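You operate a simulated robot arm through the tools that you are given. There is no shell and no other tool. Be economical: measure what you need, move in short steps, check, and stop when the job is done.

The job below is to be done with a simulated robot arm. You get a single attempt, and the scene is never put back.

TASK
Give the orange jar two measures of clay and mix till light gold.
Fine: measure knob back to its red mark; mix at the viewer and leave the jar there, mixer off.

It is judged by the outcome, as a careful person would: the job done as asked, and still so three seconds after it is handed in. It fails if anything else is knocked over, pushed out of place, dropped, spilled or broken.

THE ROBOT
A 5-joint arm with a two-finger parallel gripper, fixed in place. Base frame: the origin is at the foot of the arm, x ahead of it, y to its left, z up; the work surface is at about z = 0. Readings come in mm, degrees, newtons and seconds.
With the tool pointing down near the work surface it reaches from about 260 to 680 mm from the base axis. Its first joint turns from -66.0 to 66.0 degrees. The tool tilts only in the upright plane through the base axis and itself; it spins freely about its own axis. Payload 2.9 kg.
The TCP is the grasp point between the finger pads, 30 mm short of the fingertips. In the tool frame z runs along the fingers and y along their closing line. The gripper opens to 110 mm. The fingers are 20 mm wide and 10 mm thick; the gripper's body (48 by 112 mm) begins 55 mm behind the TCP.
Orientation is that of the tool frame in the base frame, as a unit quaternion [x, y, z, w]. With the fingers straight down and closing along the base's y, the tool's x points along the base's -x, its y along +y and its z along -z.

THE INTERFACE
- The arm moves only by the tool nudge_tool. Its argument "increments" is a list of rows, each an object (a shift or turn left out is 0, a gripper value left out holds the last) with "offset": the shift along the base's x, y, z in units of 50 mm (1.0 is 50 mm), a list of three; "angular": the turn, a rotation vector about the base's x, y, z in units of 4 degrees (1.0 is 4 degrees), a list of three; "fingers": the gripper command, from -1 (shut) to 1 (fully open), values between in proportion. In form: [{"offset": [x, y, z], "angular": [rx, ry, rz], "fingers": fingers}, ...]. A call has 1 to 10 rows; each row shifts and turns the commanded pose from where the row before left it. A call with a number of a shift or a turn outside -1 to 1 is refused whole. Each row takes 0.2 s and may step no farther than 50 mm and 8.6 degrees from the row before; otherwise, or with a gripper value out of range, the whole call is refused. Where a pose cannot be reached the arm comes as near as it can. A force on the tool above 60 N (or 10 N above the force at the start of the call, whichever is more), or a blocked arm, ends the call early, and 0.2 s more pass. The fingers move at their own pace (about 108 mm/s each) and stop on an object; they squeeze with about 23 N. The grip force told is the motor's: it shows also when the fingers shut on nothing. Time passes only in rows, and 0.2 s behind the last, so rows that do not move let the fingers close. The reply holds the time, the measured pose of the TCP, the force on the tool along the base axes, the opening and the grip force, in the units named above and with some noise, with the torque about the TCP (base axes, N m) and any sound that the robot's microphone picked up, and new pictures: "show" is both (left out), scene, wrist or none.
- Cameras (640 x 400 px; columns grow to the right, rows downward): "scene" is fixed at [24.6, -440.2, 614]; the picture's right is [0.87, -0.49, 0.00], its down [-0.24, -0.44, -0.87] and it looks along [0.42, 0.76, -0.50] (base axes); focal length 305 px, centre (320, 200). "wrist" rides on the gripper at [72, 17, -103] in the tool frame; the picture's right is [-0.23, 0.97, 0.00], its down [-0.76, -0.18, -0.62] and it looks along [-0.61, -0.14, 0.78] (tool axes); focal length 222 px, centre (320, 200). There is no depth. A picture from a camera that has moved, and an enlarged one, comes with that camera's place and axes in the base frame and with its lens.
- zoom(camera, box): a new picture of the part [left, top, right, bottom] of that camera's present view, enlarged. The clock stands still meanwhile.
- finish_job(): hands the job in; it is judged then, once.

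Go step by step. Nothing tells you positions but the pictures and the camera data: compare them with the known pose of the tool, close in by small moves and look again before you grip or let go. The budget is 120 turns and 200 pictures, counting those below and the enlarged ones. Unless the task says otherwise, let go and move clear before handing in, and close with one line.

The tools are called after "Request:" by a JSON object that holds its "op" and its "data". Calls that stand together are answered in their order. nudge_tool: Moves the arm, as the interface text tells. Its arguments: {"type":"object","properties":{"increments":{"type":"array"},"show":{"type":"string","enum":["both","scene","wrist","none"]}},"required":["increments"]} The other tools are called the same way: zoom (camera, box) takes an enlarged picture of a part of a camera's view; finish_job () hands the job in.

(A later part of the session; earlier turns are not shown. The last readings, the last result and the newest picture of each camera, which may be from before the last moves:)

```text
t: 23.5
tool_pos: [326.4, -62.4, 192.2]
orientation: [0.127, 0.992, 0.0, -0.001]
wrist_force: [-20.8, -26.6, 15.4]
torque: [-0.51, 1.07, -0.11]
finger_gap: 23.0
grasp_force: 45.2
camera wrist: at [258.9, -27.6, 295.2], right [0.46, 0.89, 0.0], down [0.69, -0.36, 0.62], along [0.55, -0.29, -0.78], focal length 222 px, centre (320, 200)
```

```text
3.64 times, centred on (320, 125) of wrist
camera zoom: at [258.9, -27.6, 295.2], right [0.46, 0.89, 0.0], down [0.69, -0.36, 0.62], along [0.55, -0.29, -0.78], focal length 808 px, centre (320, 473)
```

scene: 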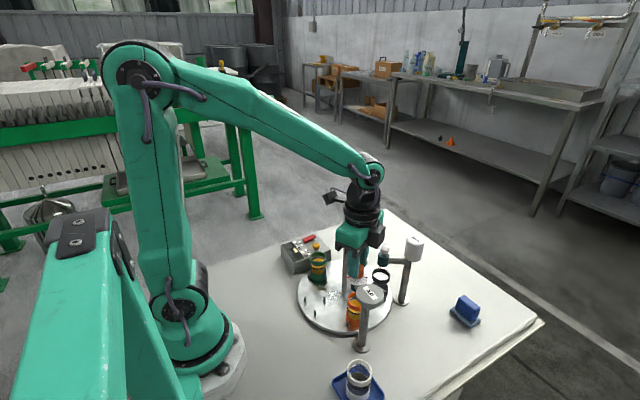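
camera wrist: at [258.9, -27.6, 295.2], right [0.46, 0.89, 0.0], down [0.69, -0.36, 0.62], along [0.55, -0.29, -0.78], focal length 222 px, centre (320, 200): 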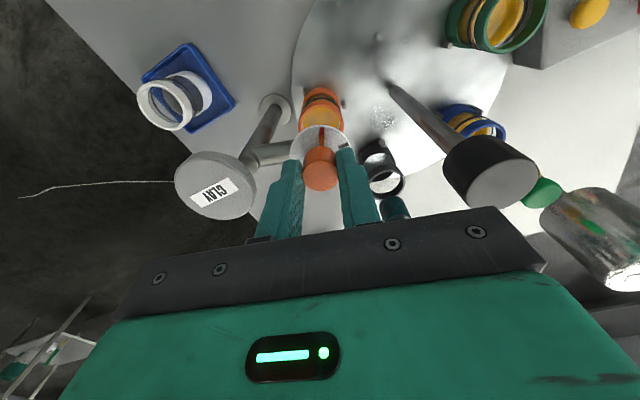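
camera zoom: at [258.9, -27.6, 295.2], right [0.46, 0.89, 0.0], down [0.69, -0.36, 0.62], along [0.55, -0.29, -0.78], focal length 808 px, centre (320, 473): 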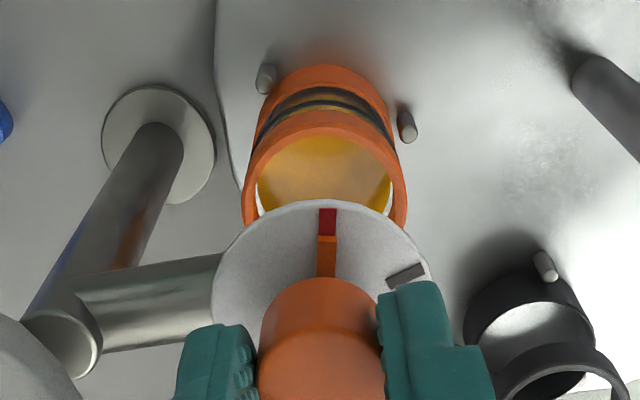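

The pointer is back on red and the surface in the jar looks paler, so a measure seems to have dropped. I'll check from the side.

Request:
{"op": "nudge_tool", "data": {"increments": [{}, {}], "show": "wrist"}}

Request:
{"op": "zoom", "data": {"camera": "scene", "box": [335, 270, 385, 340]}}

Request:
{"op": "zoom", "data": {"camera": "wrist", "box": [290, 80, 350, 150]}}

```text
t: 24.1
tool_pos: [326.3, -62.8, 191.9]
orientation: [0.127, 0.992, 0.0, -0.002]
wrist_force: [-23.8, -39.8, 11.0]
torque: [-0.88, 1.12, -0.07]
finger_gap: 23.1
grasp_force: 44.7
camera wrist: at [259.0, -27.5, 295.2], right [0.46, 0.89, 0.0], down [0.69, -0.36, 0.62], along [0.55, -0.29, -0.78], focal length 222 px, centre (320, 200)
```

wrist: 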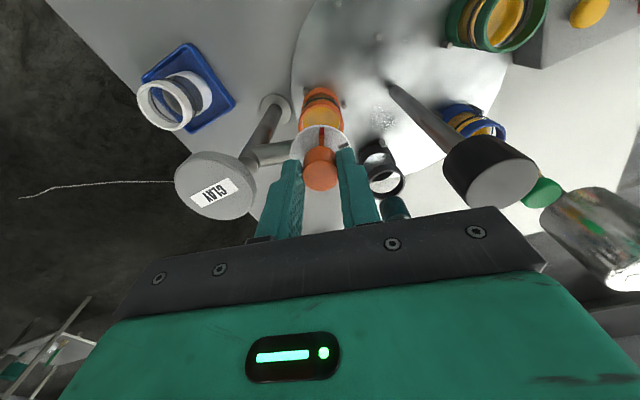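

```text
5.71 times, centred on (360, 305) of scene
camera zoom: at [24.5, -440.2, 613.9], right [0.87, -0.49, 0.0], down [-0.24, -0.44, -0.87], along [0.42, 0.76, -0.5], focal length 1742 px, centre (91, -400)
```

zoom: 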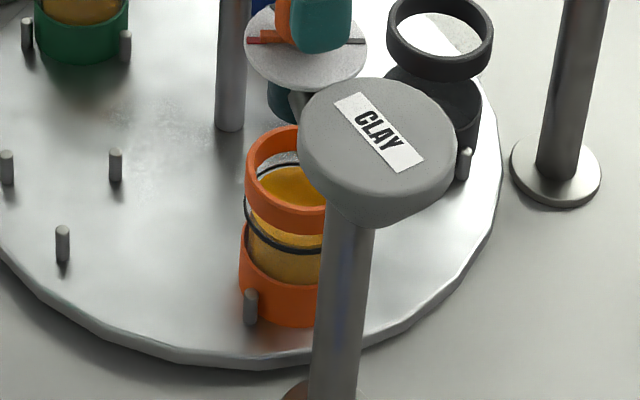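

```text
5.71 times, centred on (320, 115) of wrist
camera zoom: at [259.0, -27.5, 295.2], right [0.46, 0.89, 0.0], down [0.69, -0.36, 0.62], along [0.55, -0.29, -0.78], focal length 1269 px, centre (320, 686)
```

zoom: 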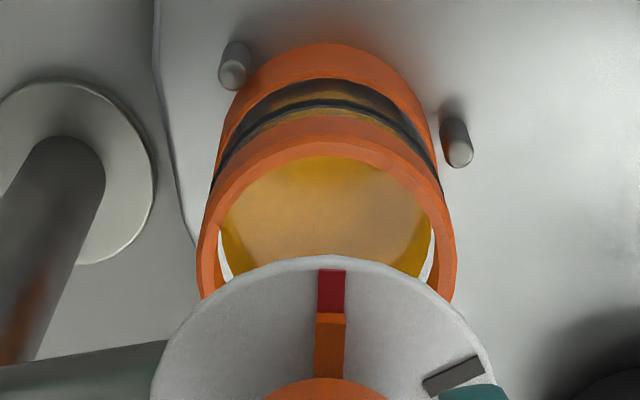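

I can't tell yet whether a measure landed. I'll do the second stroke the same way and watch it more closely, starting with the turn to the first mark.

Request:
{"op": "nudge_tool", "data": {"increments": [{"angular": [0, 0, -1], "offset": [-0.01, -0.03, 0]}, {"angular": [0, 0, -1]}, {"angular": [0, 0, -1]}, {"angular": [0, 0, -1]}, {"angular": [0, 0, -1]}, {"angular": [0, 0, -1]}, {"angular": [0, 0, -1]}, {"angular": [0, 0, -1]}, {}], "show": "wrist"}}

Request:
{"op": "zoom", "data": {"camera": "wrist", "box": [260, 70, 380, 180]}}

Request:
{"op": "zoom", "data": {"camera": "scene", "box": [335, 270, 385, 340]}}

```text
t: 26.1
tool_pos: [326.7, -63.3, 191.9]
orientation: [0.393, 0.92, 0.0, 0.001]
wrist_force: [2.0, 56.3, -1.0]
torque: [1.54, 0.26, 0.04]
finger_gap: 23.1
grasp_force: 45.5
camera wrist: at [287.8, 2.3, 294.9], right [0.86, 0.51, 0.0], down [0.4, -0.67, 0.62], along [0.32, -0.54, -0.78], focal length 222 px, centre (320, 200)
```

wrist: 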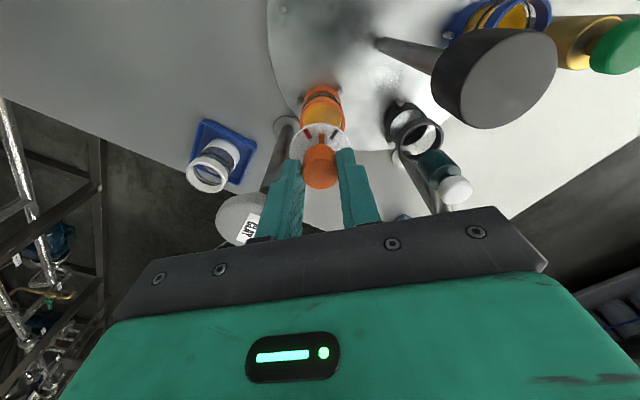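

```text
3.64 times, centred on (320, 125) of wrist
camera zoom: at [287.8, 2.3, 294.9], right [0.86, 0.51, 0.0], down [0.4, -0.67, 0.62], along [0.32, -0.54, -0.78], focal length 808 px, centre (320, 473)
```

zoom: 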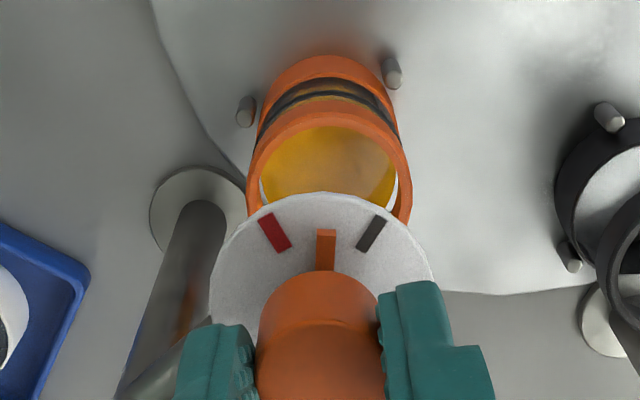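

```text
5.71 times, centred on (360, 305) of scene
camera zoom: at [24.6, -440.1, 614.0], right [0.87, -0.49, 0.0], down [-0.24, -0.44, -0.87], along [0.42, 0.76, -0.5], focal length 1742 px, centre (91, -400)
```

zoom: 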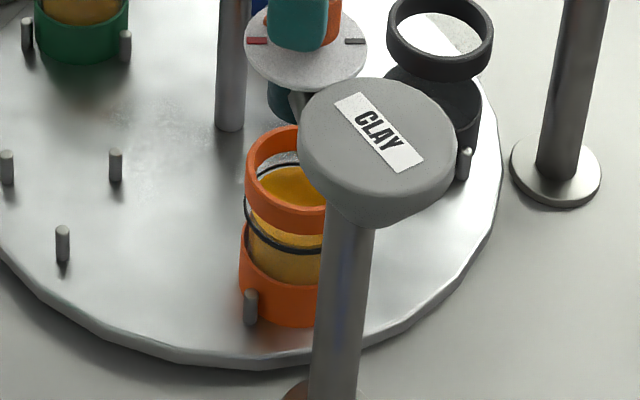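

Request:
{"op": "nudge_tool", "data": {"increments": [{"offset": [0, 0.04, 0]}, {"angular": [0, 0, -1]}, {"angular": [0, 0, -1]}, {"angular": [0, 0, -1]}, {"angular": [0, 0, -1]}, {"angular": [0, 0, -1]}, {"angular": [0, 0, -1]}, {"angular": [0, 0, -1]}, {}], "show": "wrist"}}

Request:
{"op": "zoom", "data": {"camera": "wrist", "box": [260, 70, 380, 180]}}

```text
t: 28.1
tool_pos: [327.4, -61.8, 192.4]
orientation: [0.605, 0.796, 0.002, 0.002]
wrist_force: [22.0, -10.5, -17.7]
torque: [0.24, 0.05, 0.01]
finger_gap: 23.1
grasp_force: 45.3
camera wrist: at [322.9, 13.1, 294.9], right [1.0, 0.04, 0.01], down [0.03, -0.78, 0.62], along [0.03, -0.62, -0.78], focal length 222 px, centre (320, 200)
```

wrist: 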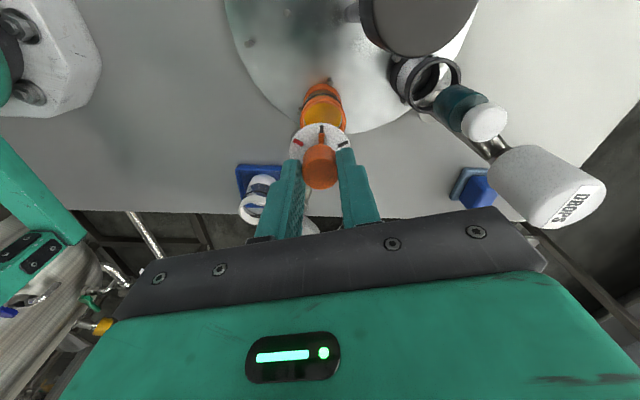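

```text
3.64 times, centred on (320, 125) of wrist
camera zoom: at [322.9, 13.1, 294.9], right [1.0, 0.04, 0.01], down [0.03, -0.78, 0.62], along [0.03, -0.62, -0.78], focal length 808 px, centre (320, 473)
```

zoom: 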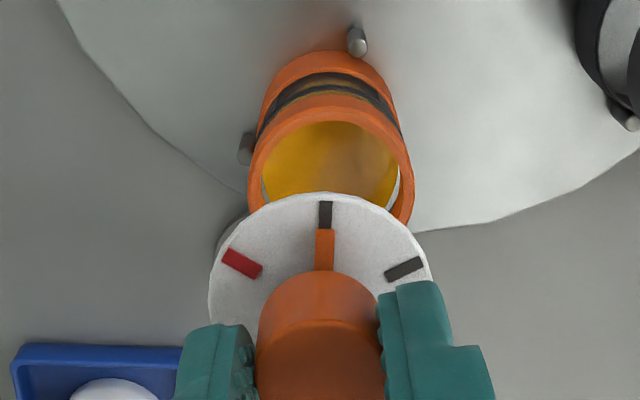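

The pointer is on the first mark again, so I'll return to red for the second measure.

Request:
{"op": "nudge_tool", "data": {"increments": [{"angular": [0, 0, 1]}, {"angular": [0, 0, 1]}, {"angular": [0, 0, 1]}, {"angular": [0, 0, 1]}, {"angular": [0, 0, 1]}, {"angular": [0, 0, 1]}, {"angular": [0, 0, 1]}, {"angular": [0, 0, 1]}, {"angular": [0, 0, 1]}], "show": "none"}}

Request:
{"op": "nudge_tool", "data": {"increments": [{"angular": [0, 0, 1]}, {"angular": [0, 0, 1]}, {"angular": [0, 0, 1]}, {"angular": [0, 0, 1]}, {"angular": [0, 0, 1]}, {"angular": [0, 0, 1]}, {}], "show": "wrist"}}

Request:
{"op": "zoom", "data": {"camera": "wrist", "box": [260, 70, 380, 180]}}

Request:
{"op": "zoom", "data": {"camera": "scene", "box": [335, 260, 385, 340]}}

```text
t: 30.1
tool_pos: [326.2, -62.6, 191.7]
orientation: [0.33, 0.944, 0.001, 0.002]
wrist_force: [7.7, -41.4, -12.7]
torque: [-1.01, -0.17, -0.04]
finger_gap: 23.3
grasp_force: 44.4
```

```text
t: 31.7
tool_pos: [326.5, -62.7, 193.3]
orientation: [0.127, 0.992, -0.001, 0.0]
wrist_force: [-2.6, -55.3, -10.1]
torque: [-1.58, -1.12, -0.08]
finger_gap: 23.1
grasp_force: 44.6
camera wrist: at [259.5, -27.6, 295.1], right [0.47, 0.88, 0.0], down [0.69, -0.36, 0.62], along [0.55, -0.29, -0.78], focal length 222 px, centre (320, 200)
```

wrist: 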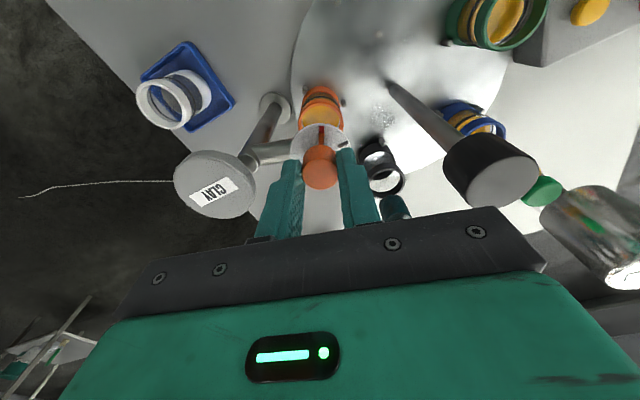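

```text
3.64 times, centred on (320, 125) of wrist
camera zoom: at [259.5, -27.6, 295.1], right [0.47, 0.88, 0.0], down [0.69, -0.36, 0.62], along [0.55, -0.29, -0.78], focal length 808 px, centre (320, 473)
```

zoom: 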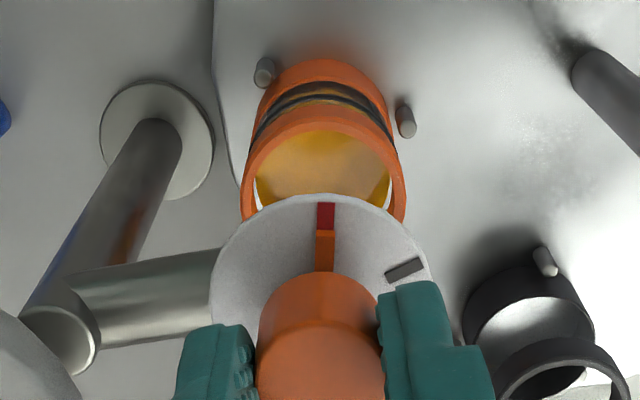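

```text
5.00 times, centred on (360, 300) of scene
camera zoom: at [24.6, -440.2, 613.9], right [0.87, -0.49, 0.0], down [-0.24, -0.44, -0.87], along [0.42, 0.76, -0.5], focal length 1524 px, centre (120, -300)
```

zoom: 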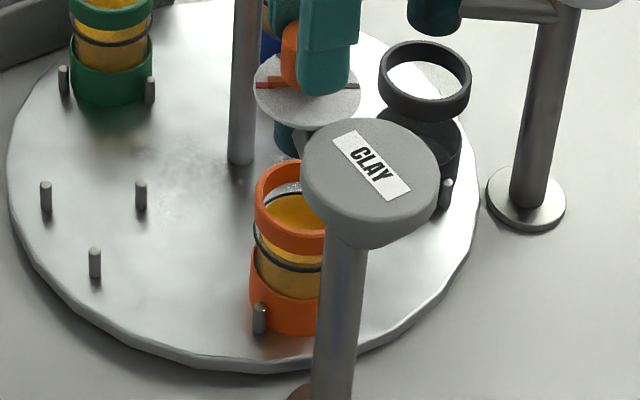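

The pointer is on red. I'll ease off, release the knob, rise, and inspect it.

Request:
{"op": "nudge_tool", "data": {"increments": [{"offset": [0, -0.05, 0]}, {"fingers": -0.2}, {}, {"offset": [0, 0, 0.6]}, {"offset": [-0.3, 0.3, 1]}, {"offset": [-0.3, 0.4, 0.4]}, {}], "show": "wrist"}}

Request:
{"op": "zoom", "data": {"camera": "wrist", "box": [220, 40, 380, 180]}}

Request:
{"op": "zoom", "data": {"camera": "scene", "box": [335, 250, 385, 340]}}

```text
refused: row 5 steps farther than a row can; nothing moved
```

```text
2.86 times, centred on (300, 110) of wrist
camera zoom: at [259.5, -27.6, 295.1], right [0.47, 0.88, 0.0], down [0.69, -0.36, 0.62], along [0.55, -0.29, -0.78], focal length 635 px, centre (377, 457)
```

zoom: 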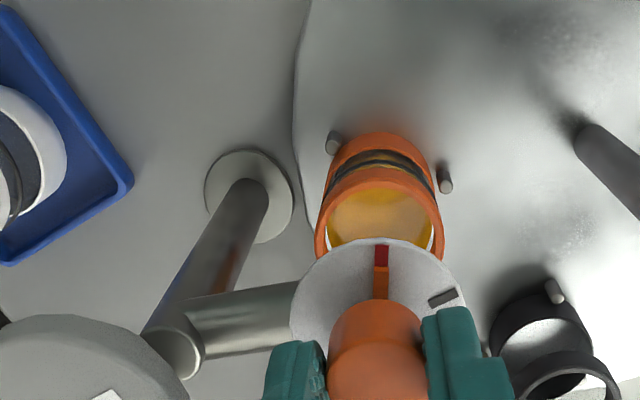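

```text
4.44 times, centred on (360, 295) of scene
camera zoom: at [24.6, -440.2, 613.9], right [0.87, -0.49, 0.0], down [-0.24, -0.44, -0.87], along [0.42, 0.76, -0.5], focal length 1355 px, centre (142, -222)
```

zoom: 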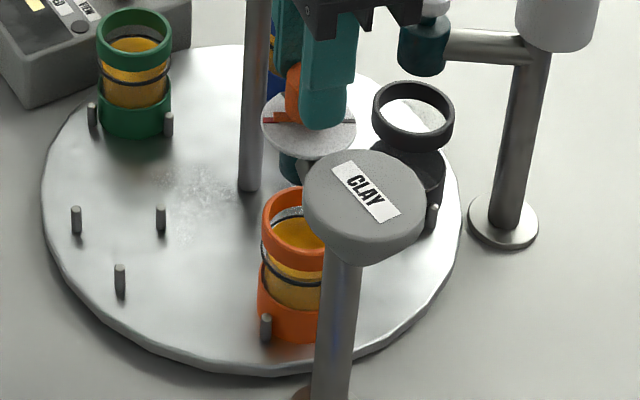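

Request:
{"op": "nudge_tool", "data": {"increments": [{"offset": [0, -0.05, 0]}, {"fingers": -0.2}, {}, {"offset": [0, 0, 0.6]}, {"offset": [-0.3, 0.3, 0.8]}, {"offset": [-0.3, 0.4, 0.4]}, {}], "show": "wrist"}}

Request:
{"op": "zoom", "data": {"camera": "wrist", "box": [220, 40, 380, 180]}}

```text
t: 33.3
tool_pos: [295.7, -29.0, 280.5]
orientation: [0.125, 0.992, 0.001, 0.0]
wrist_force: [-0.1, -0.5, -0.6]
torque: [-0.01, -0.01, -0.01]
finger_gap: 43.8
grasp_force: 0.0
camera wrist: at [228.7, 6.0, 384.1], right [0.46, 0.89, 0.0], down [0.69, -0.36, 0.62], along [0.55, -0.29, -0.78], focal length 222 px, centre (320, 200)
```

wrist: 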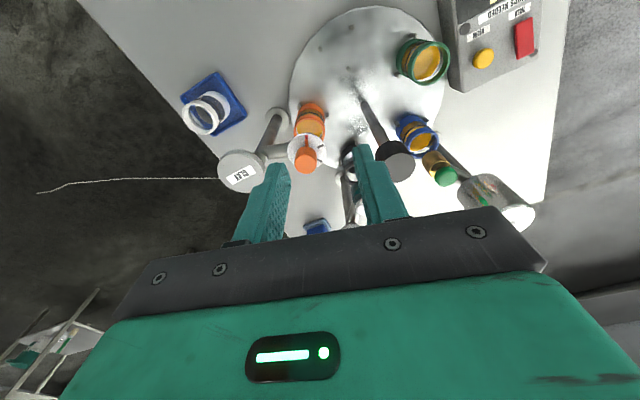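

```text
2.86 times, centred on (300, 110) of wrist
camera zoom: at [228.7, 6.0, 384.1], right [0.46, 0.89, 0.0], down [0.69, -0.36, 0.62], along [0.55, -0.29, -0.78], focal length 635 px, centre (377, 457)
```

zoom: 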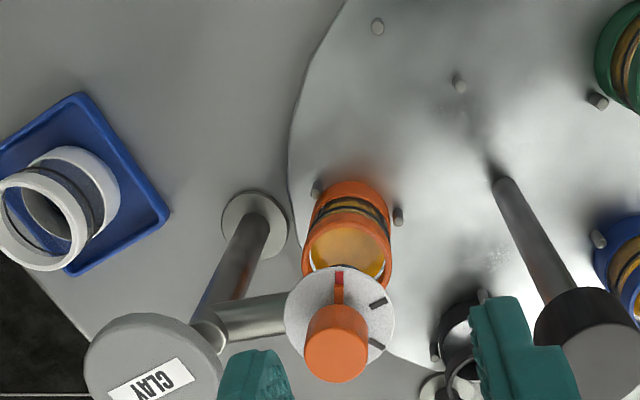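

The pointer is on red, and orange's contents now look paler than the other jars. Next I'll turn the table clockwise two stations, to bring orange to the viewer.

Request:
{"op": "nudge_tool", "data": {"increments": [{"offset": [0.56, 0.52, 0], "fingers": 0.1}, {"offset": [0.56, 0.51, 0]}, {"offset": [0, 0, -0.6]}, {}], "show": "wrist"}}

Request:
{"op": "zoom", "data": {"camera": "wrist", "box": [220, 60, 420, 240]}}

```text
t: 34.3
tool_pos: [351.2, 22.5, 251.5]
orientation: [0.125, 0.992, 0.001, 0.0]
wrist_force: [0.2, 0.2, -0.3]
torque: [0.03, -0.01, -0.04]
finger_gap: 60.5
grasp_force: 0.0
camera wrist: at [285.3, 58.2, 354.5], right [0.46, 0.89, 0.0], down [0.69, -0.36, 0.62], along [0.55, -0.29, -0.78], focal length 222 px, centre (320, 200)
```

wrist: 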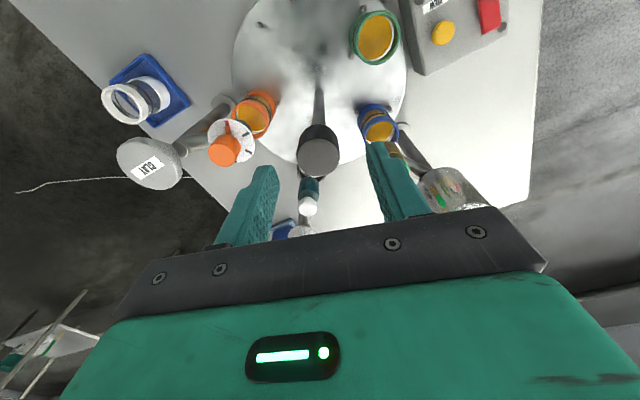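

```text
2.22 times, centred on (320, 150) of wrist
camera zoom: at [285.3, 58.2, 354.5], right [0.46, 0.89, 0.0], down [0.69, -0.36, 0.62], along [0.55, -0.29, -0.78], focal length 494 px, centre (320, 311)
```

zoom: 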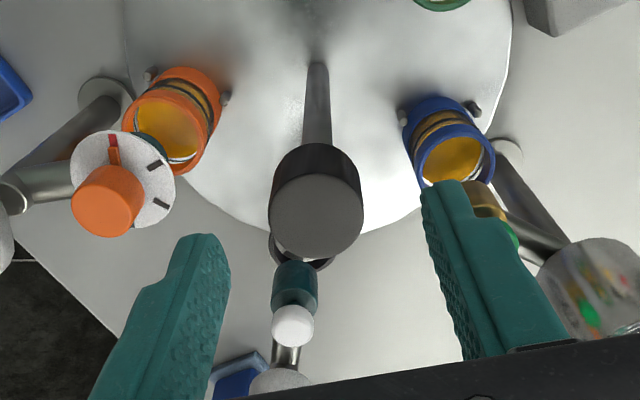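

Request:
{"op": "nudge_tool", "data": {"increments": [{"offset": [0.02, -0.02, -0.55]}, {"offset": [0, 0, -0.5]}, {"fingers": -1}, {}, {}, {"angular": [0, 0, -1]}, {"angular": [0, 0, -1]}, {"angular": [0, 0, -1]}, {"angular": [0, 0, -1]}, {}]}}

Request:
{"op": "zoom", "data": {"camera": "scene", "box": [285, 230, 415, 350]}}

```text
t: 36.5
tool_pos: [353.0, 21.3, 201.8]
orientation: [0.263, 0.965, 0.0, 0.0]
wrist_force: [-20.3, -32.8, 30.8]
torque: [-0.61, -0.16, -0.1]
finger_gap: 31.0
grasp_force: 44.9
camera wrist: at [298.0, 73.8, 304.0], right [0.69, 0.72, 0.0], down [0.57, -0.54, 0.62], along [0.45, -0.43, -0.78], focal length 222 px, centre (320, 200)
```

scene: 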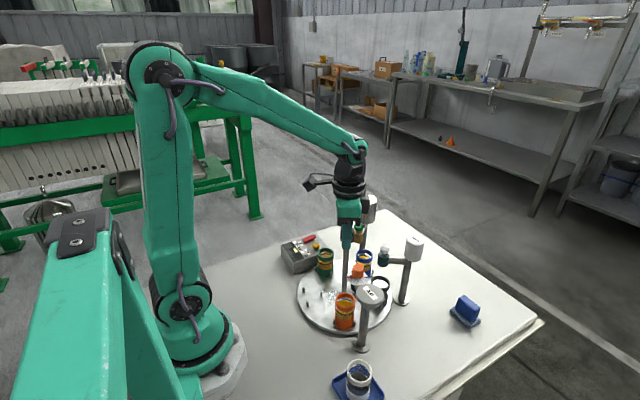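
wrist: 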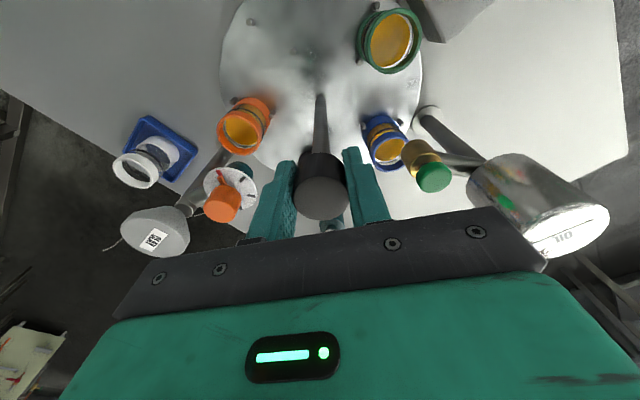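

```text
3.33 times, centred on (350, 290) of scene
camera zoom: at [24.4, -440.2, 613.9], right [0.87, -0.49, 0.0], down [-0.24, -0.44, -0.87], along [0.42, 0.76, -0.5], focal length 1016 px, centre (220, -100)
```

zoom: 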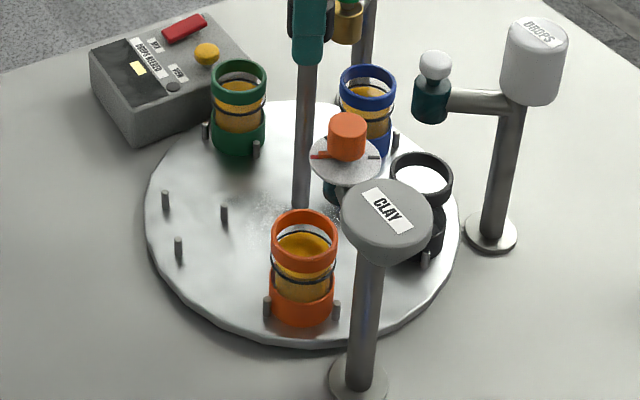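

It turns with the wrist, so I'll continue clockwise.

Request:
{"op": "nudge_tool", "data": {"increments": [{"angular": [0, 0, -1], "offset": [-0.01, -0.02, 0]}, {"angular": [0, 0, -1]}, {"angular": [0, 0, -1]}, {"angular": [0, 0, -1]}, {"angular": [0, 0, -1]}, {"angular": [0, 0, -1]}, {"angular": [0, 0, -1]}, {"angular": [0, 0, -1]}, {"angular": [0, 0, -1]}, {}]}}

Request:
{"op": "zoom", "data": {"camera": "scene", "box": [285, 230, 415, 350]}}

```text
t: 38.7
tool_pos: [353.2, 21.5, 201.2]
orientation: [0.546, 0.838, 0.002, 0.002]
wrist_force: [26.1, 51.5, -5.9]
torque: [0.26, 0.69, 0.12]
finger_gap: 30.8
grasp_force: 45.3
camera wrist: at [339.0, 95.8, 303.1], right [0.98, 0.19, 0.01], down [0.14, -0.77, 0.62], along [0.12, -0.61, -0.78], focal length 222 px, centre (320, 200)
```

scene: 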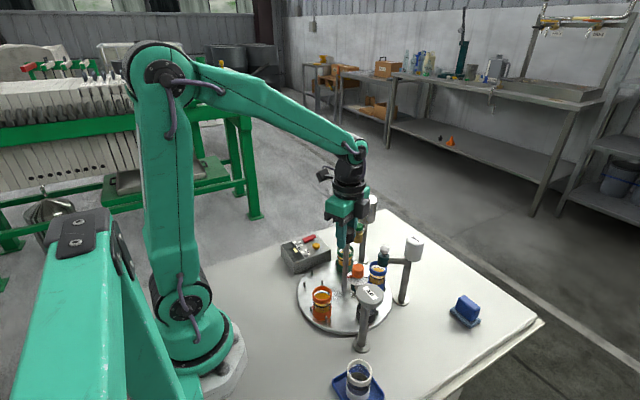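
wrist: 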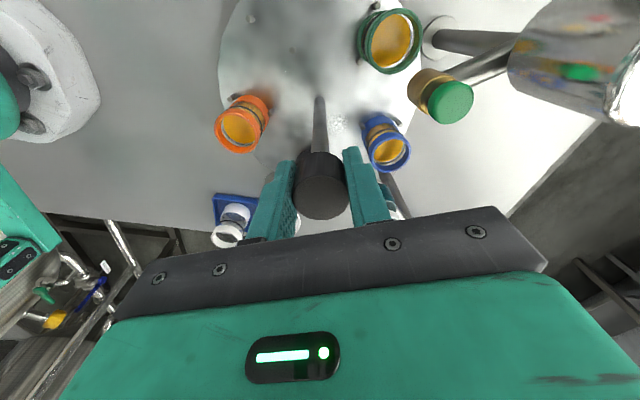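

```text
3.33 times, centred on (350, 290) of scene
camera zoom: at [24.7, -440.1, 614.0], right [0.87, -0.49, 0.0], down [-0.24, -0.44, -0.87], along [0.42, 0.76, -0.5], focal length 1016 px, centre (220, -100)
```

zoom: 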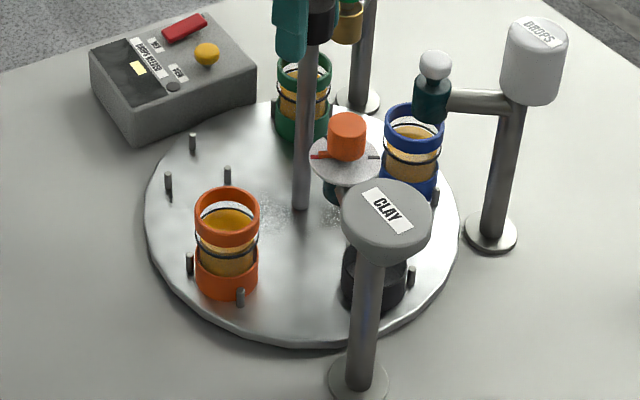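

Request:
{"op": "nudge_tool", "data": {"increments": [{"angular": [0, 0, -1], "offset": [0.01, 0.035, 0]}, {"angular": [0, 0, -1]}, {"angular": [0, 0, -1]}, {"angular": [0, 0, -1]}, {"angular": [0, 0, -1]}, {"angular": [0, 0, -1]}, {"angular": [0, 0, -1]}, {"angular": [0, 0, -1]}, {"angular": [0, 0, -1]}, {}], "show": "scene"}}

Request:
{"op": "zoom", "data": {"camera": "scene", "box": [285, 230, 415, 350]}}

```text
t: 40.9
tool_pos: [356.9, 21.4, 200.1]
orientation: [0.78, 0.626, 0.004, 0.003]
wrist_force: [36.8, -10.5, -4.2]
torque: [-0.45, 1.24, 0.04]
finger_gap: 31.0
grasp_force: 45.4
```

scene: 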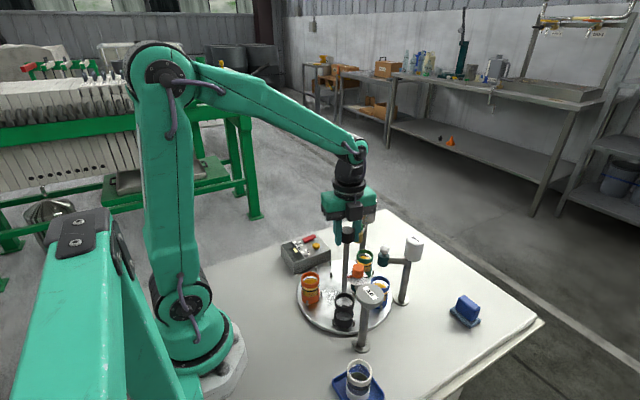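

```text
3.33 times, centred on (350, 290) of scene
camera zoom: at [24.7, -440.2, 614.0], right [0.87, -0.49, 0.0], down [-0.24, -0.44, -0.87], along [0.42, 0.76, -0.5], focal length 1016 px, centre (220, -100)
```

zoom: 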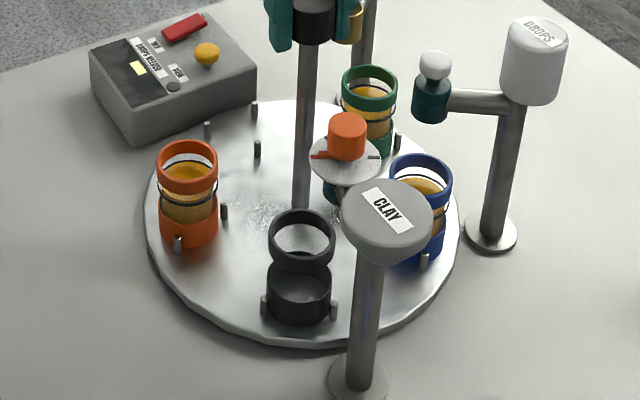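

Request:
{"op": "nudge_tool", "data": {"increments": [{"angular": [0, 0, -1], "offset": [0.05, 0, 0]}, {"angular": [0, 0, -1]}, {"angular": [0, 0, -1]}, {"angular": [0, 0, -1]}, {"angular": [0, 0, -1]}, {"angular": [0, 0, -1]}, {"angular": [0, 0, -1]}, {"angular": [0, 0, -1]}, {"angular": [0, 0, -1]}, {}], "show": "scene"}}

Request:
{"op": "zoom", "data": {"camera": "scene", "box": [285, 230, 415, 350]}}

```text
t: 43.1
tool_pos: [357.4, 21.9, 200.6]
orientation: [0.935, 0.354, 0.001, 0.001]
wrist_force: [14.7, -30.9, 13.1]
torque: [0.02, -0.02, 0.03]
finger_gap: 30.8
grasp_force: 45.0
```

scene: 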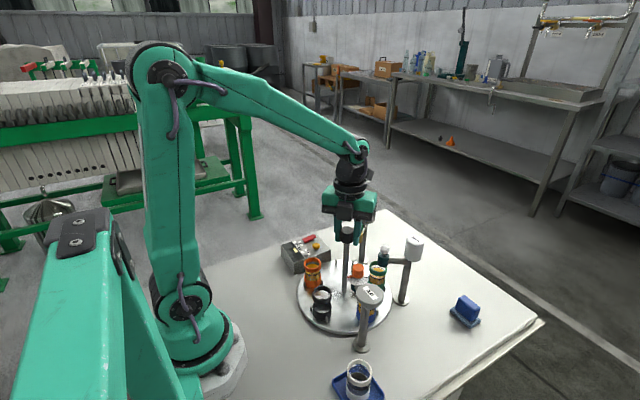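

```text
3.33 times, centred on (350, 290) of scene
camera zoom: at [24.6, -440.2, 613.9], right [0.87, -0.49, 0.0], down [-0.24, -0.44, -0.87], along [0.42, 0.76, -0.5], focal length 1016 px, centre (220, -100)
```

zoom: 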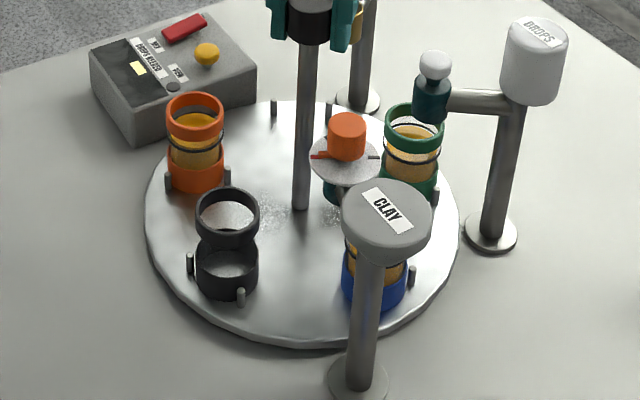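

Request:
{"op": "nudge_tool", "data": {"increments": [{"angular": [0, 0, -1], "offset": [0.01, -0.02, 0]}, {"angular": [0, 0, -1]}, {"angular": [0, 0, -1]}, {"angular": [0, 0, -1]}, {}], "show": "scene"}}

Request:
{"op": "zoom", "data": {"camera": "scene", "box": [285, 230, 415, 350]}}

```text
t: 44.3
tool_pos: [357.3, 21.6, 199.8]
orientation: [0.975, 0.22, 0.001, 0.0]
wrist_force: [23.8, -30.3, 5.5]
torque: [-0.62, 1.13, 0.03]
finger_gap: 30.7
grasp_force: 45.5
```

scene: 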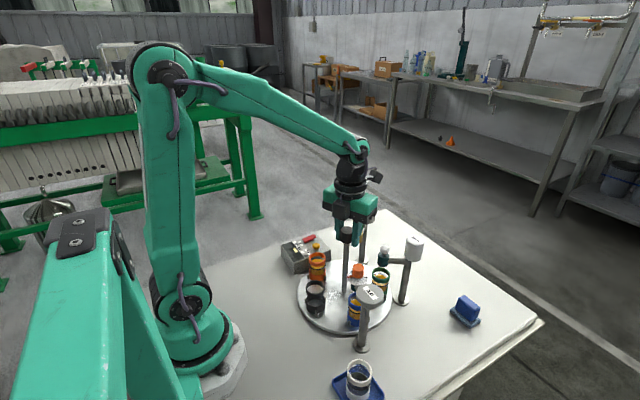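

```text
3.33 times, centred on (350, 290) of scene
camera zoom: at [24.6, -440.2, 613.9], right [0.87, -0.49, 0.0], down [-0.24, -0.44, -0.87], along [0.42, 0.76, -0.5], focal length 1016 px, centre (220, -100)
```

zoom: 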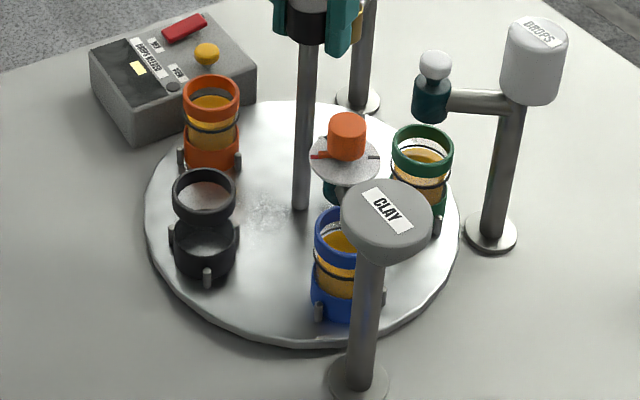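

Orange is a few degrees short of the viewer station, so I'll turn a little more.

Request:
{"op": "nudge_tool", "data": {"increments": [{"angular": [0, 0, -0.8], "offset": [0.02, -0.02, 0]}, {}, {}], "show": "scene"}}

Request:
{"op": "zoom", "data": {"camera": "scene", "box": [285, 230, 415, 350]}}

Request:
{"op": "zoom", "data": {"camera": "scene", "box": [275, 225, 345, 325]}}

```text
t: 45.1
tool_pos: [357.0, 21.3, 201.2]
orientation: [0.981, 0.195, -0.001, 0.0]
wrist_force: [5.8, 5.3, 1.8]
torque: [0.39, -1.35, -0.03]
finger_gap: 30.7
grasp_force: 45.5
```

scene: 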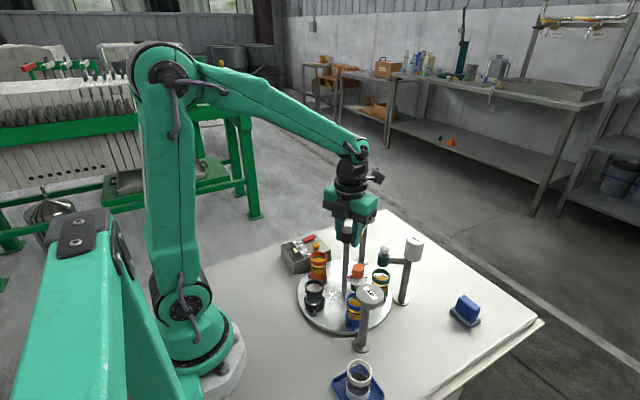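

```text
3.33 times, centred on (350, 290) of scene
camera zoom: at [24.6, -440.1, 614.0], right [0.87, -0.49, 0.0], down [-0.24, -0.44, -0.87], along [0.42, 0.76, -0.5], focal length 1016 px, centre (220, -100)
```

zoom: 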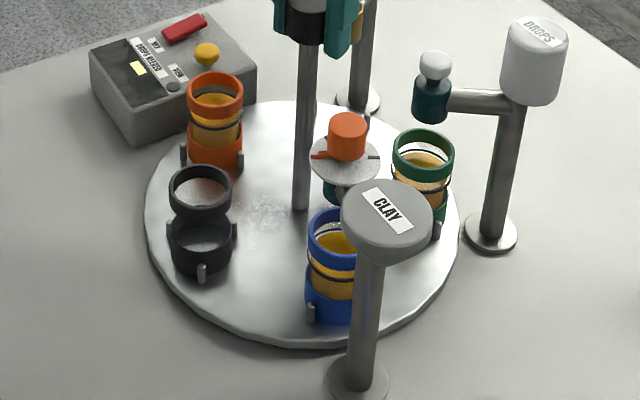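

```text
4.00 times, centred on (310, 275) of scene
camera zoom: at [24.6, -440.1, 614.0], right [0.87, -0.49, 0.0], down [-0.24, -0.44, -0.87], along [0.42, 0.76, -0.5], focal length 1219 px, centre (360, -100)
```

zoom: 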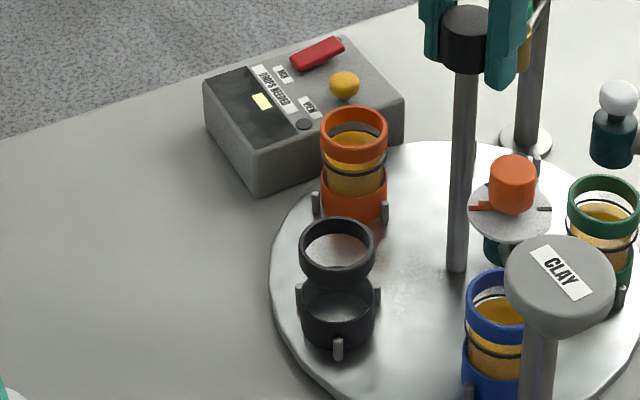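

This matches the starting index positions exactly. I'll release the hub and rise.

Request:
{"op": "nudge_tool", "data": {"increments": [{"fingers": 0.1}, {}, {"offset": [0, 0, 0.8]}, {"offset": [0, 0, 1]}, {}]}}

Request:
{"op": "zoom", "data": {"camera": "scene", "box": [275, 225, 345, 325]}}

```text
t: 46.3
tool_pos: [355.2, 18.5, 290.4]
orientation: [0.981, 0.194, -0.001, 0.0]
wrist_force: [-0.1, -0.1, -0.9]
torque: [0.01, 0.01, -0.02]
finger_gap: 60.6
grasp_force: 0.0
camera wrist: at [428.7, 32.1, 393.4], right [0.16, -0.99, 0.0], down [-0.77, -0.13, 0.62], along [-0.62, -0.1, -0.78], focal length 222 px, centre (320, 200)
```

scene: 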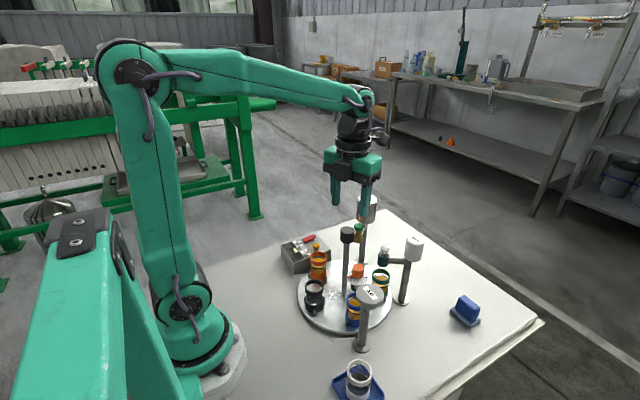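
wrist: 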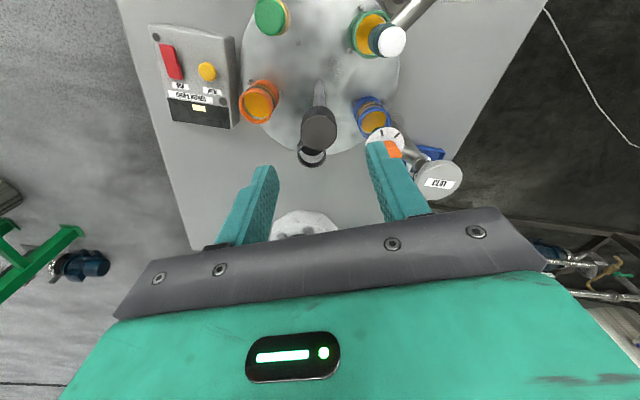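

```text
4.00 times, centred on (310, 275) of scene
camera zoom: at [24.6, -440.2, 614.0], right [0.87, -0.49, 0.0], down [-0.24, -0.44, -0.87], along [0.42, 0.76, -0.5], focal length 1219 px, centre (360, -100)
```

zoom: 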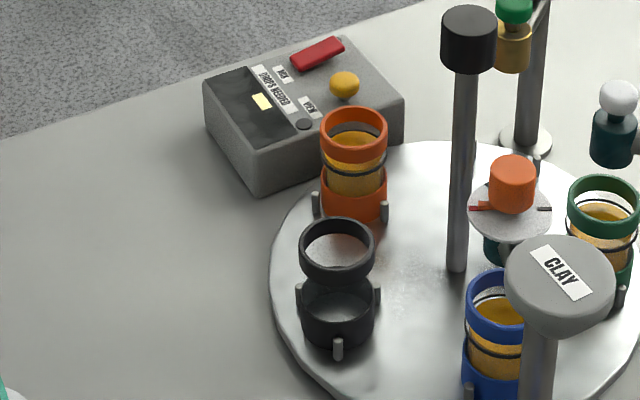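

The jar is in place at the viewer. MIX is at about (356, 222, z 52) and VIEW at about (354, 178). I'll close the fingers and go above MIX for a closer look.

Request:
{"op": "nudge_tool", "data": {"increments": [{"offset": [0, 0.98, 0], "fingers": -1}, {"offset": [0, 0.98, 0]}, {"offset": [0, 0.98, 0]}, {"offset": [0, 0.98, 0]}, {"offset": [0, 0.1, -0.8]}, {"offset": [0, 0, -0.8]}, {}]}}

Request:
{"op": "zoom", "data": {"camera": "wrist", "box": [230, 20, 450, 220]}}

Request:
{"op": "zoom", "data": {"camera": "scene", "box": [275, 190, 345, 290]}}

```text
t: 47.9
tool_pos: [370.1, 101.1, 209.7]
orientation: [0.98, 0.197, 0.001, 0.0]
wrist_force: [1.0, 1.5, 0.7]
torque: [0.02, 0.01, -0.03]
finger_gap: 0.0
grasp_force: 22.9
out of reach, approached as far as the arm can: row 2, 3, 4, 5
camera wrist: at [442.2, 113.7, 312.8], right [0.17, -0.99, 0.0], down [-0.77, -0.13, 0.62], along [-0.61, -0.1, -0.78], focal length 222 px, centre (320, 200)
```

scene: 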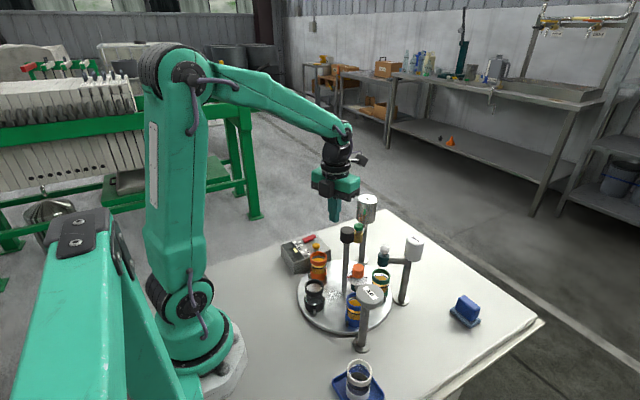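
wrist: 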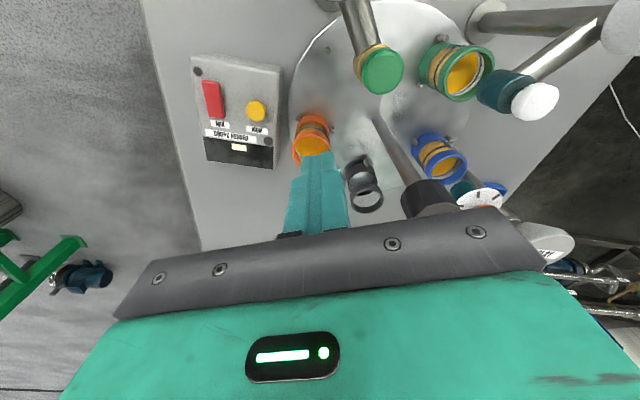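

```text
2.00 times, centred on (340, 120) of wrist
camera zoom: at [442.2, 113.7, 312.8], right [0.17, -0.99, 0.0], down [-0.77, -0.13, 0.62], along [-0.61, -0.1, -0.78], focal length 444 px, centre (280, 360)
```

zoom: 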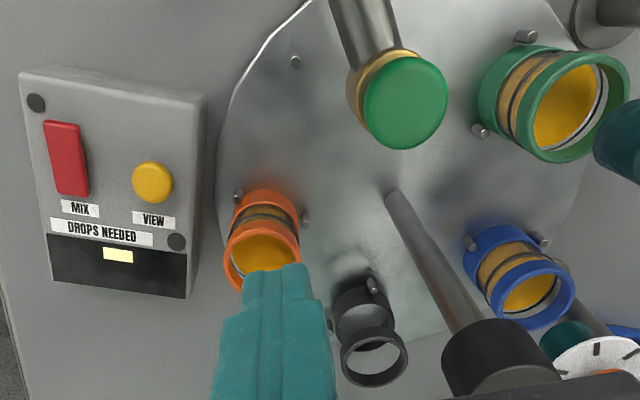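

```text
4.00 times, centred on (310, 240) of scene
camera zoom: at [24.6, -440.1, 614.0], right [0.87, -0.49, 0.0], down [-0.24, -0.44, -0.87], along [0.42, 0.76, -0.5], focal length 1219 px, centre (360, 40)
```

zoom: 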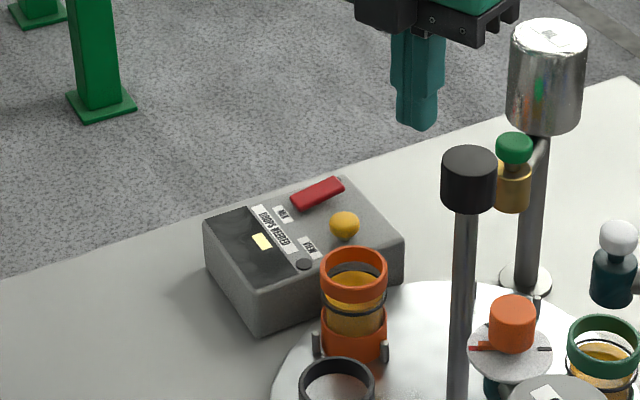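

A spin joint limit stopped the sideways move. I'll rise and unwind the spin.

Request:
{"op": "nudge_tool", "data": {"increments": [{"angular": [0, 0, 1], "offset": [0, 0, 0.6]}, {"angular": [0, 0, 1]}, {"angular": [0, 0, 1]}, {"angular": [0, 0, 1]}, {"angular": [0, 0, 1]}, {"angular": [0, 0, 1]}, {"angular": [0, 0, 1]}, {"angular": [0, 0, 1]}, {"angular": [0, 0, 1]}, {"angular": [0, 0, 1]}], "show": "none"}}

Request:
{"op": "nudge_tool", "data": {"increments": [{"angular": [0, 0, 1]}, {"angular": [0, 0, 1]}, {"angular": [0, 0, 1]}, {"angular": [0, 0, 1]}, {"angular": [0, 0, 1]}, {"angular": [0, 0, 1]}, {"angular": [0, 0, 1]}, {}]}}

```text
t: 50.1
tool_pos: [369.1, 101.8, 239.6]
orientation: [0.855, 0.519, 0.0, 0.0]
wrist_force: [0.9, 0.2, -0.1]
torque: [-0.01, 0.05, 0.0]
finger_gap: 0.3
grasp_force: 22.8
```

```text
t: 51.9
tool_pos: [370.1, 103.2, 241.0]
orientation: [0.704, 0.71, 0.0, 0.001]
wrist_force: [-0.3, 0.0, 0.2]
torque: [-0.02, 0.02, 0.04]
finger_gap: 0.0
grasp_force: 22.8
camera wrist: at [385.6, 176.8, 344.2], right [0.98, -0.22, 0.0], down [-0.17, -0.76, 0.62], along [-0.14, -0.61, -0.78], focal length 222 px, centre (320, 200)
```

scene: 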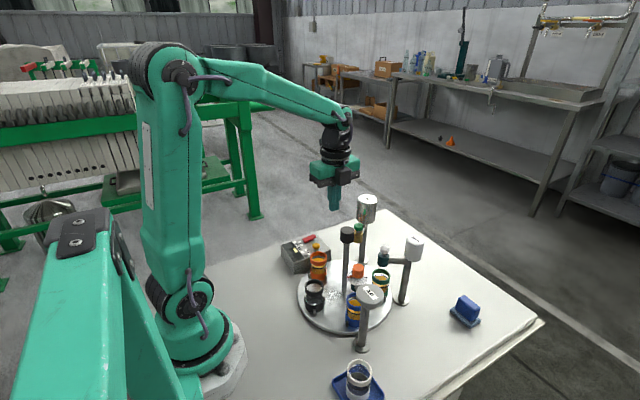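
wrist: 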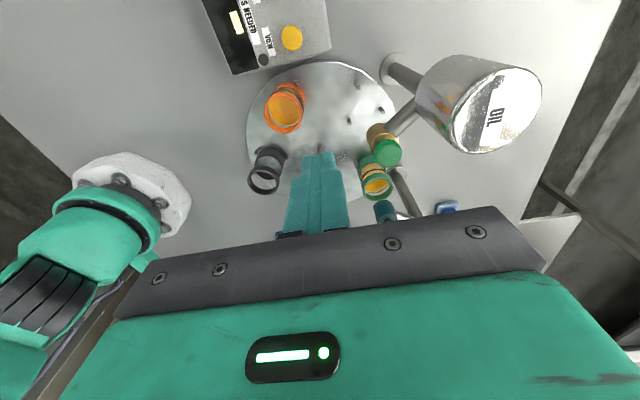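

Request:
{"op": "nudge_tool", "data": {"increments": [{"offset": [-0.1, 0.8, 0]}, {"offset": [-0.1, 0.8, 0]}, {"offset": [-0.08, 0.78, 0]}, {"offset": [0, 0, -0.9]}, {"offset": [0, 0, -0.9]}, {"offset": [0, 0, -0.6]}, {}]}}

Request:
{"op": "zoom", "data": {"camera": "wrist", "box": [200, 40, 440, 240]}}

Request:
{"op": "zoom", "data": {"camera": "scene", "box": [275, 205, 345, 285]}}

```text
t: 53.5
tool_pos: [355.2, 221.4, 121.2]
orientation: [0.705, 0.709, 0.0, 0.0]
wrist_force: [-0.5, -0.4, -0.2]
torque: [0.0, 0.0, -0.01]
finger_gap: 0.0
grasp_force: 22.7
camera wrist: at [370.5, 295.5, 223.4], right [0.98, -0.22, 0.0], down [-0.17, -0.76, 0.62], along [-0.14, -0.61, -0.78], focal length 222 px, centre (320, 200)
```

scene: 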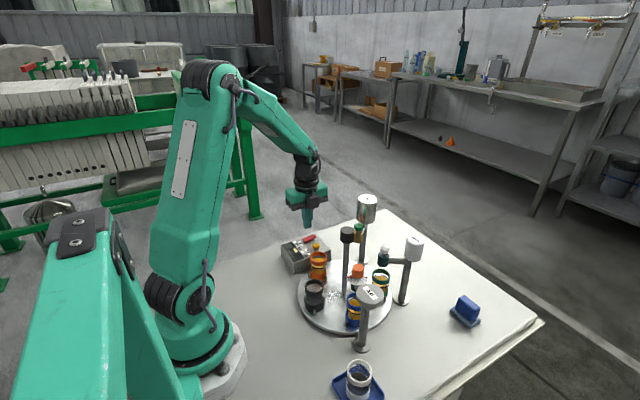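
wrist: 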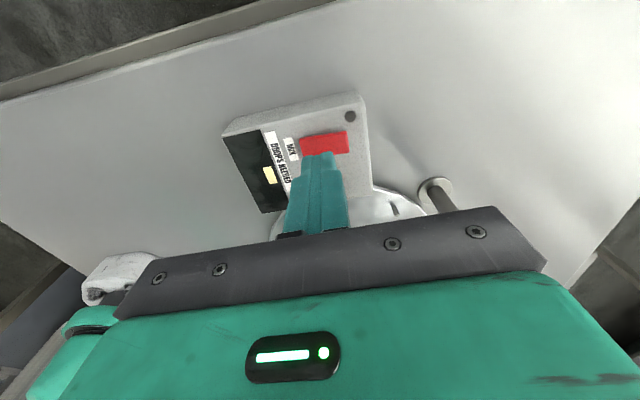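

```text
2.00 times, centred on (320, 140) of wrist
camera zoom: at [370.5, 295.5, 223.4], right [0.98, -0.22, 0.0], down [-0.17, -0.76, 0.62], along [-0.14, -0.61, -0.78], focal length 444 px, centre (320, 320)
```

zoom: 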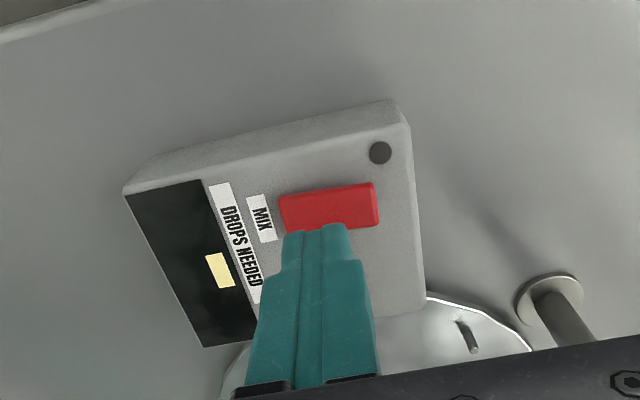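

```text
5.00 times, centred on (310, 245) of scene
camera zoom: at [24.6, -440.1, 614.0], right [0.87, -0.49, 0.0], down [-0.24, -0.44, -0.87], along [0.42, 0.76, -0.5], focal length 1524 px, centre (370, -25)
```

zoom: 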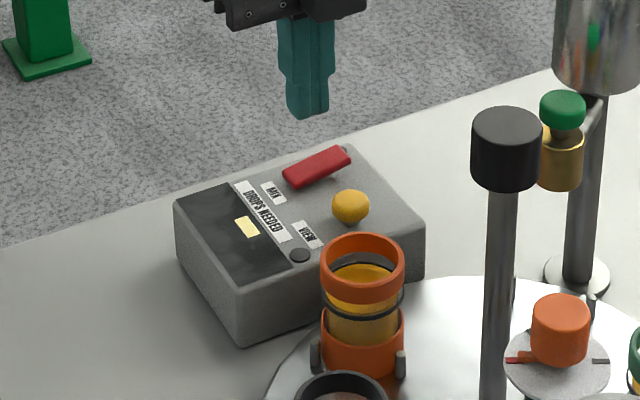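

MIX's centre is at about (357, 220). I'll press it gently at the centre.

Request:
{"op": "nudge_tool", "data": {"increments": [{"offset": [0.03, -0.03, -0.4]}, {"offset": [0, 0, -0.25]}, {"offset": [0, 0, -0.08]}, {}]}}

Request:
{"op": "zoom", "data": {"camera": "scene", "box": [275, 205, 345, 285]}}

```text
t: 54.5
tool_pos: [357.0, 221.2, 85.3]
orientation: [0.705, 0.709, 0.001, 0.0]
wrist_force: [-7.2, -7.9, 32.0]
torque: [-0.41, 0.24, -0.02]
finger_gap: 0.0
grasp_force: 23.2
camera wrist: at [373.0, 293.7, 189.1], right [0.98, -0.22, 0.0], down [-0.17, -0.76, 0.62], along [-0.14, -0.61, -0.78], focal length 222 px, centre (320, 200)
```

scene: 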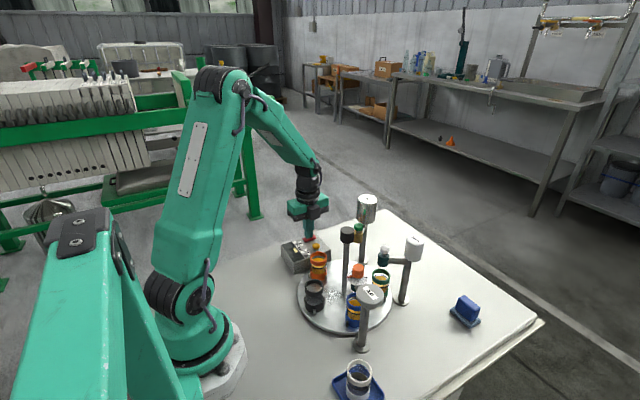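
wrist: 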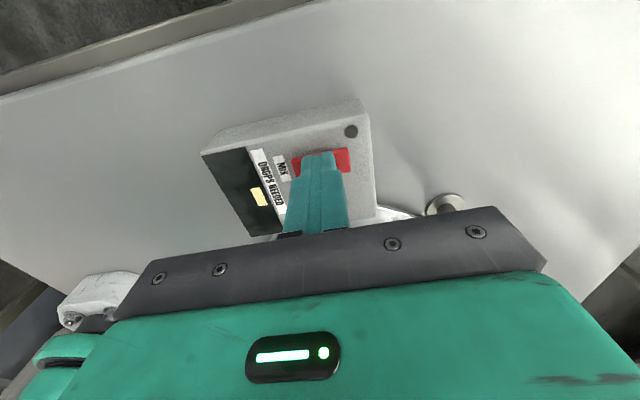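

```text
5.00 times, centred on (310, 245) of scene
camera zoom: at [24.4, -440.2, 613.9], right [0.87, -0.49, 0.0], down [-0.24, -0.44, -0.87], along [0.42, 0.76, -0.5], focal length 1524 px, centre (370, -25)
```

zoom: 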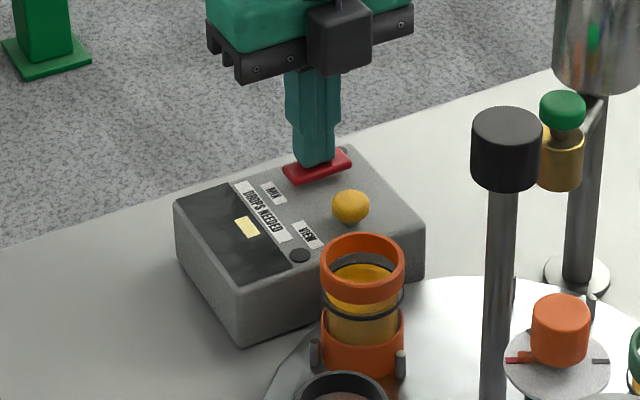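

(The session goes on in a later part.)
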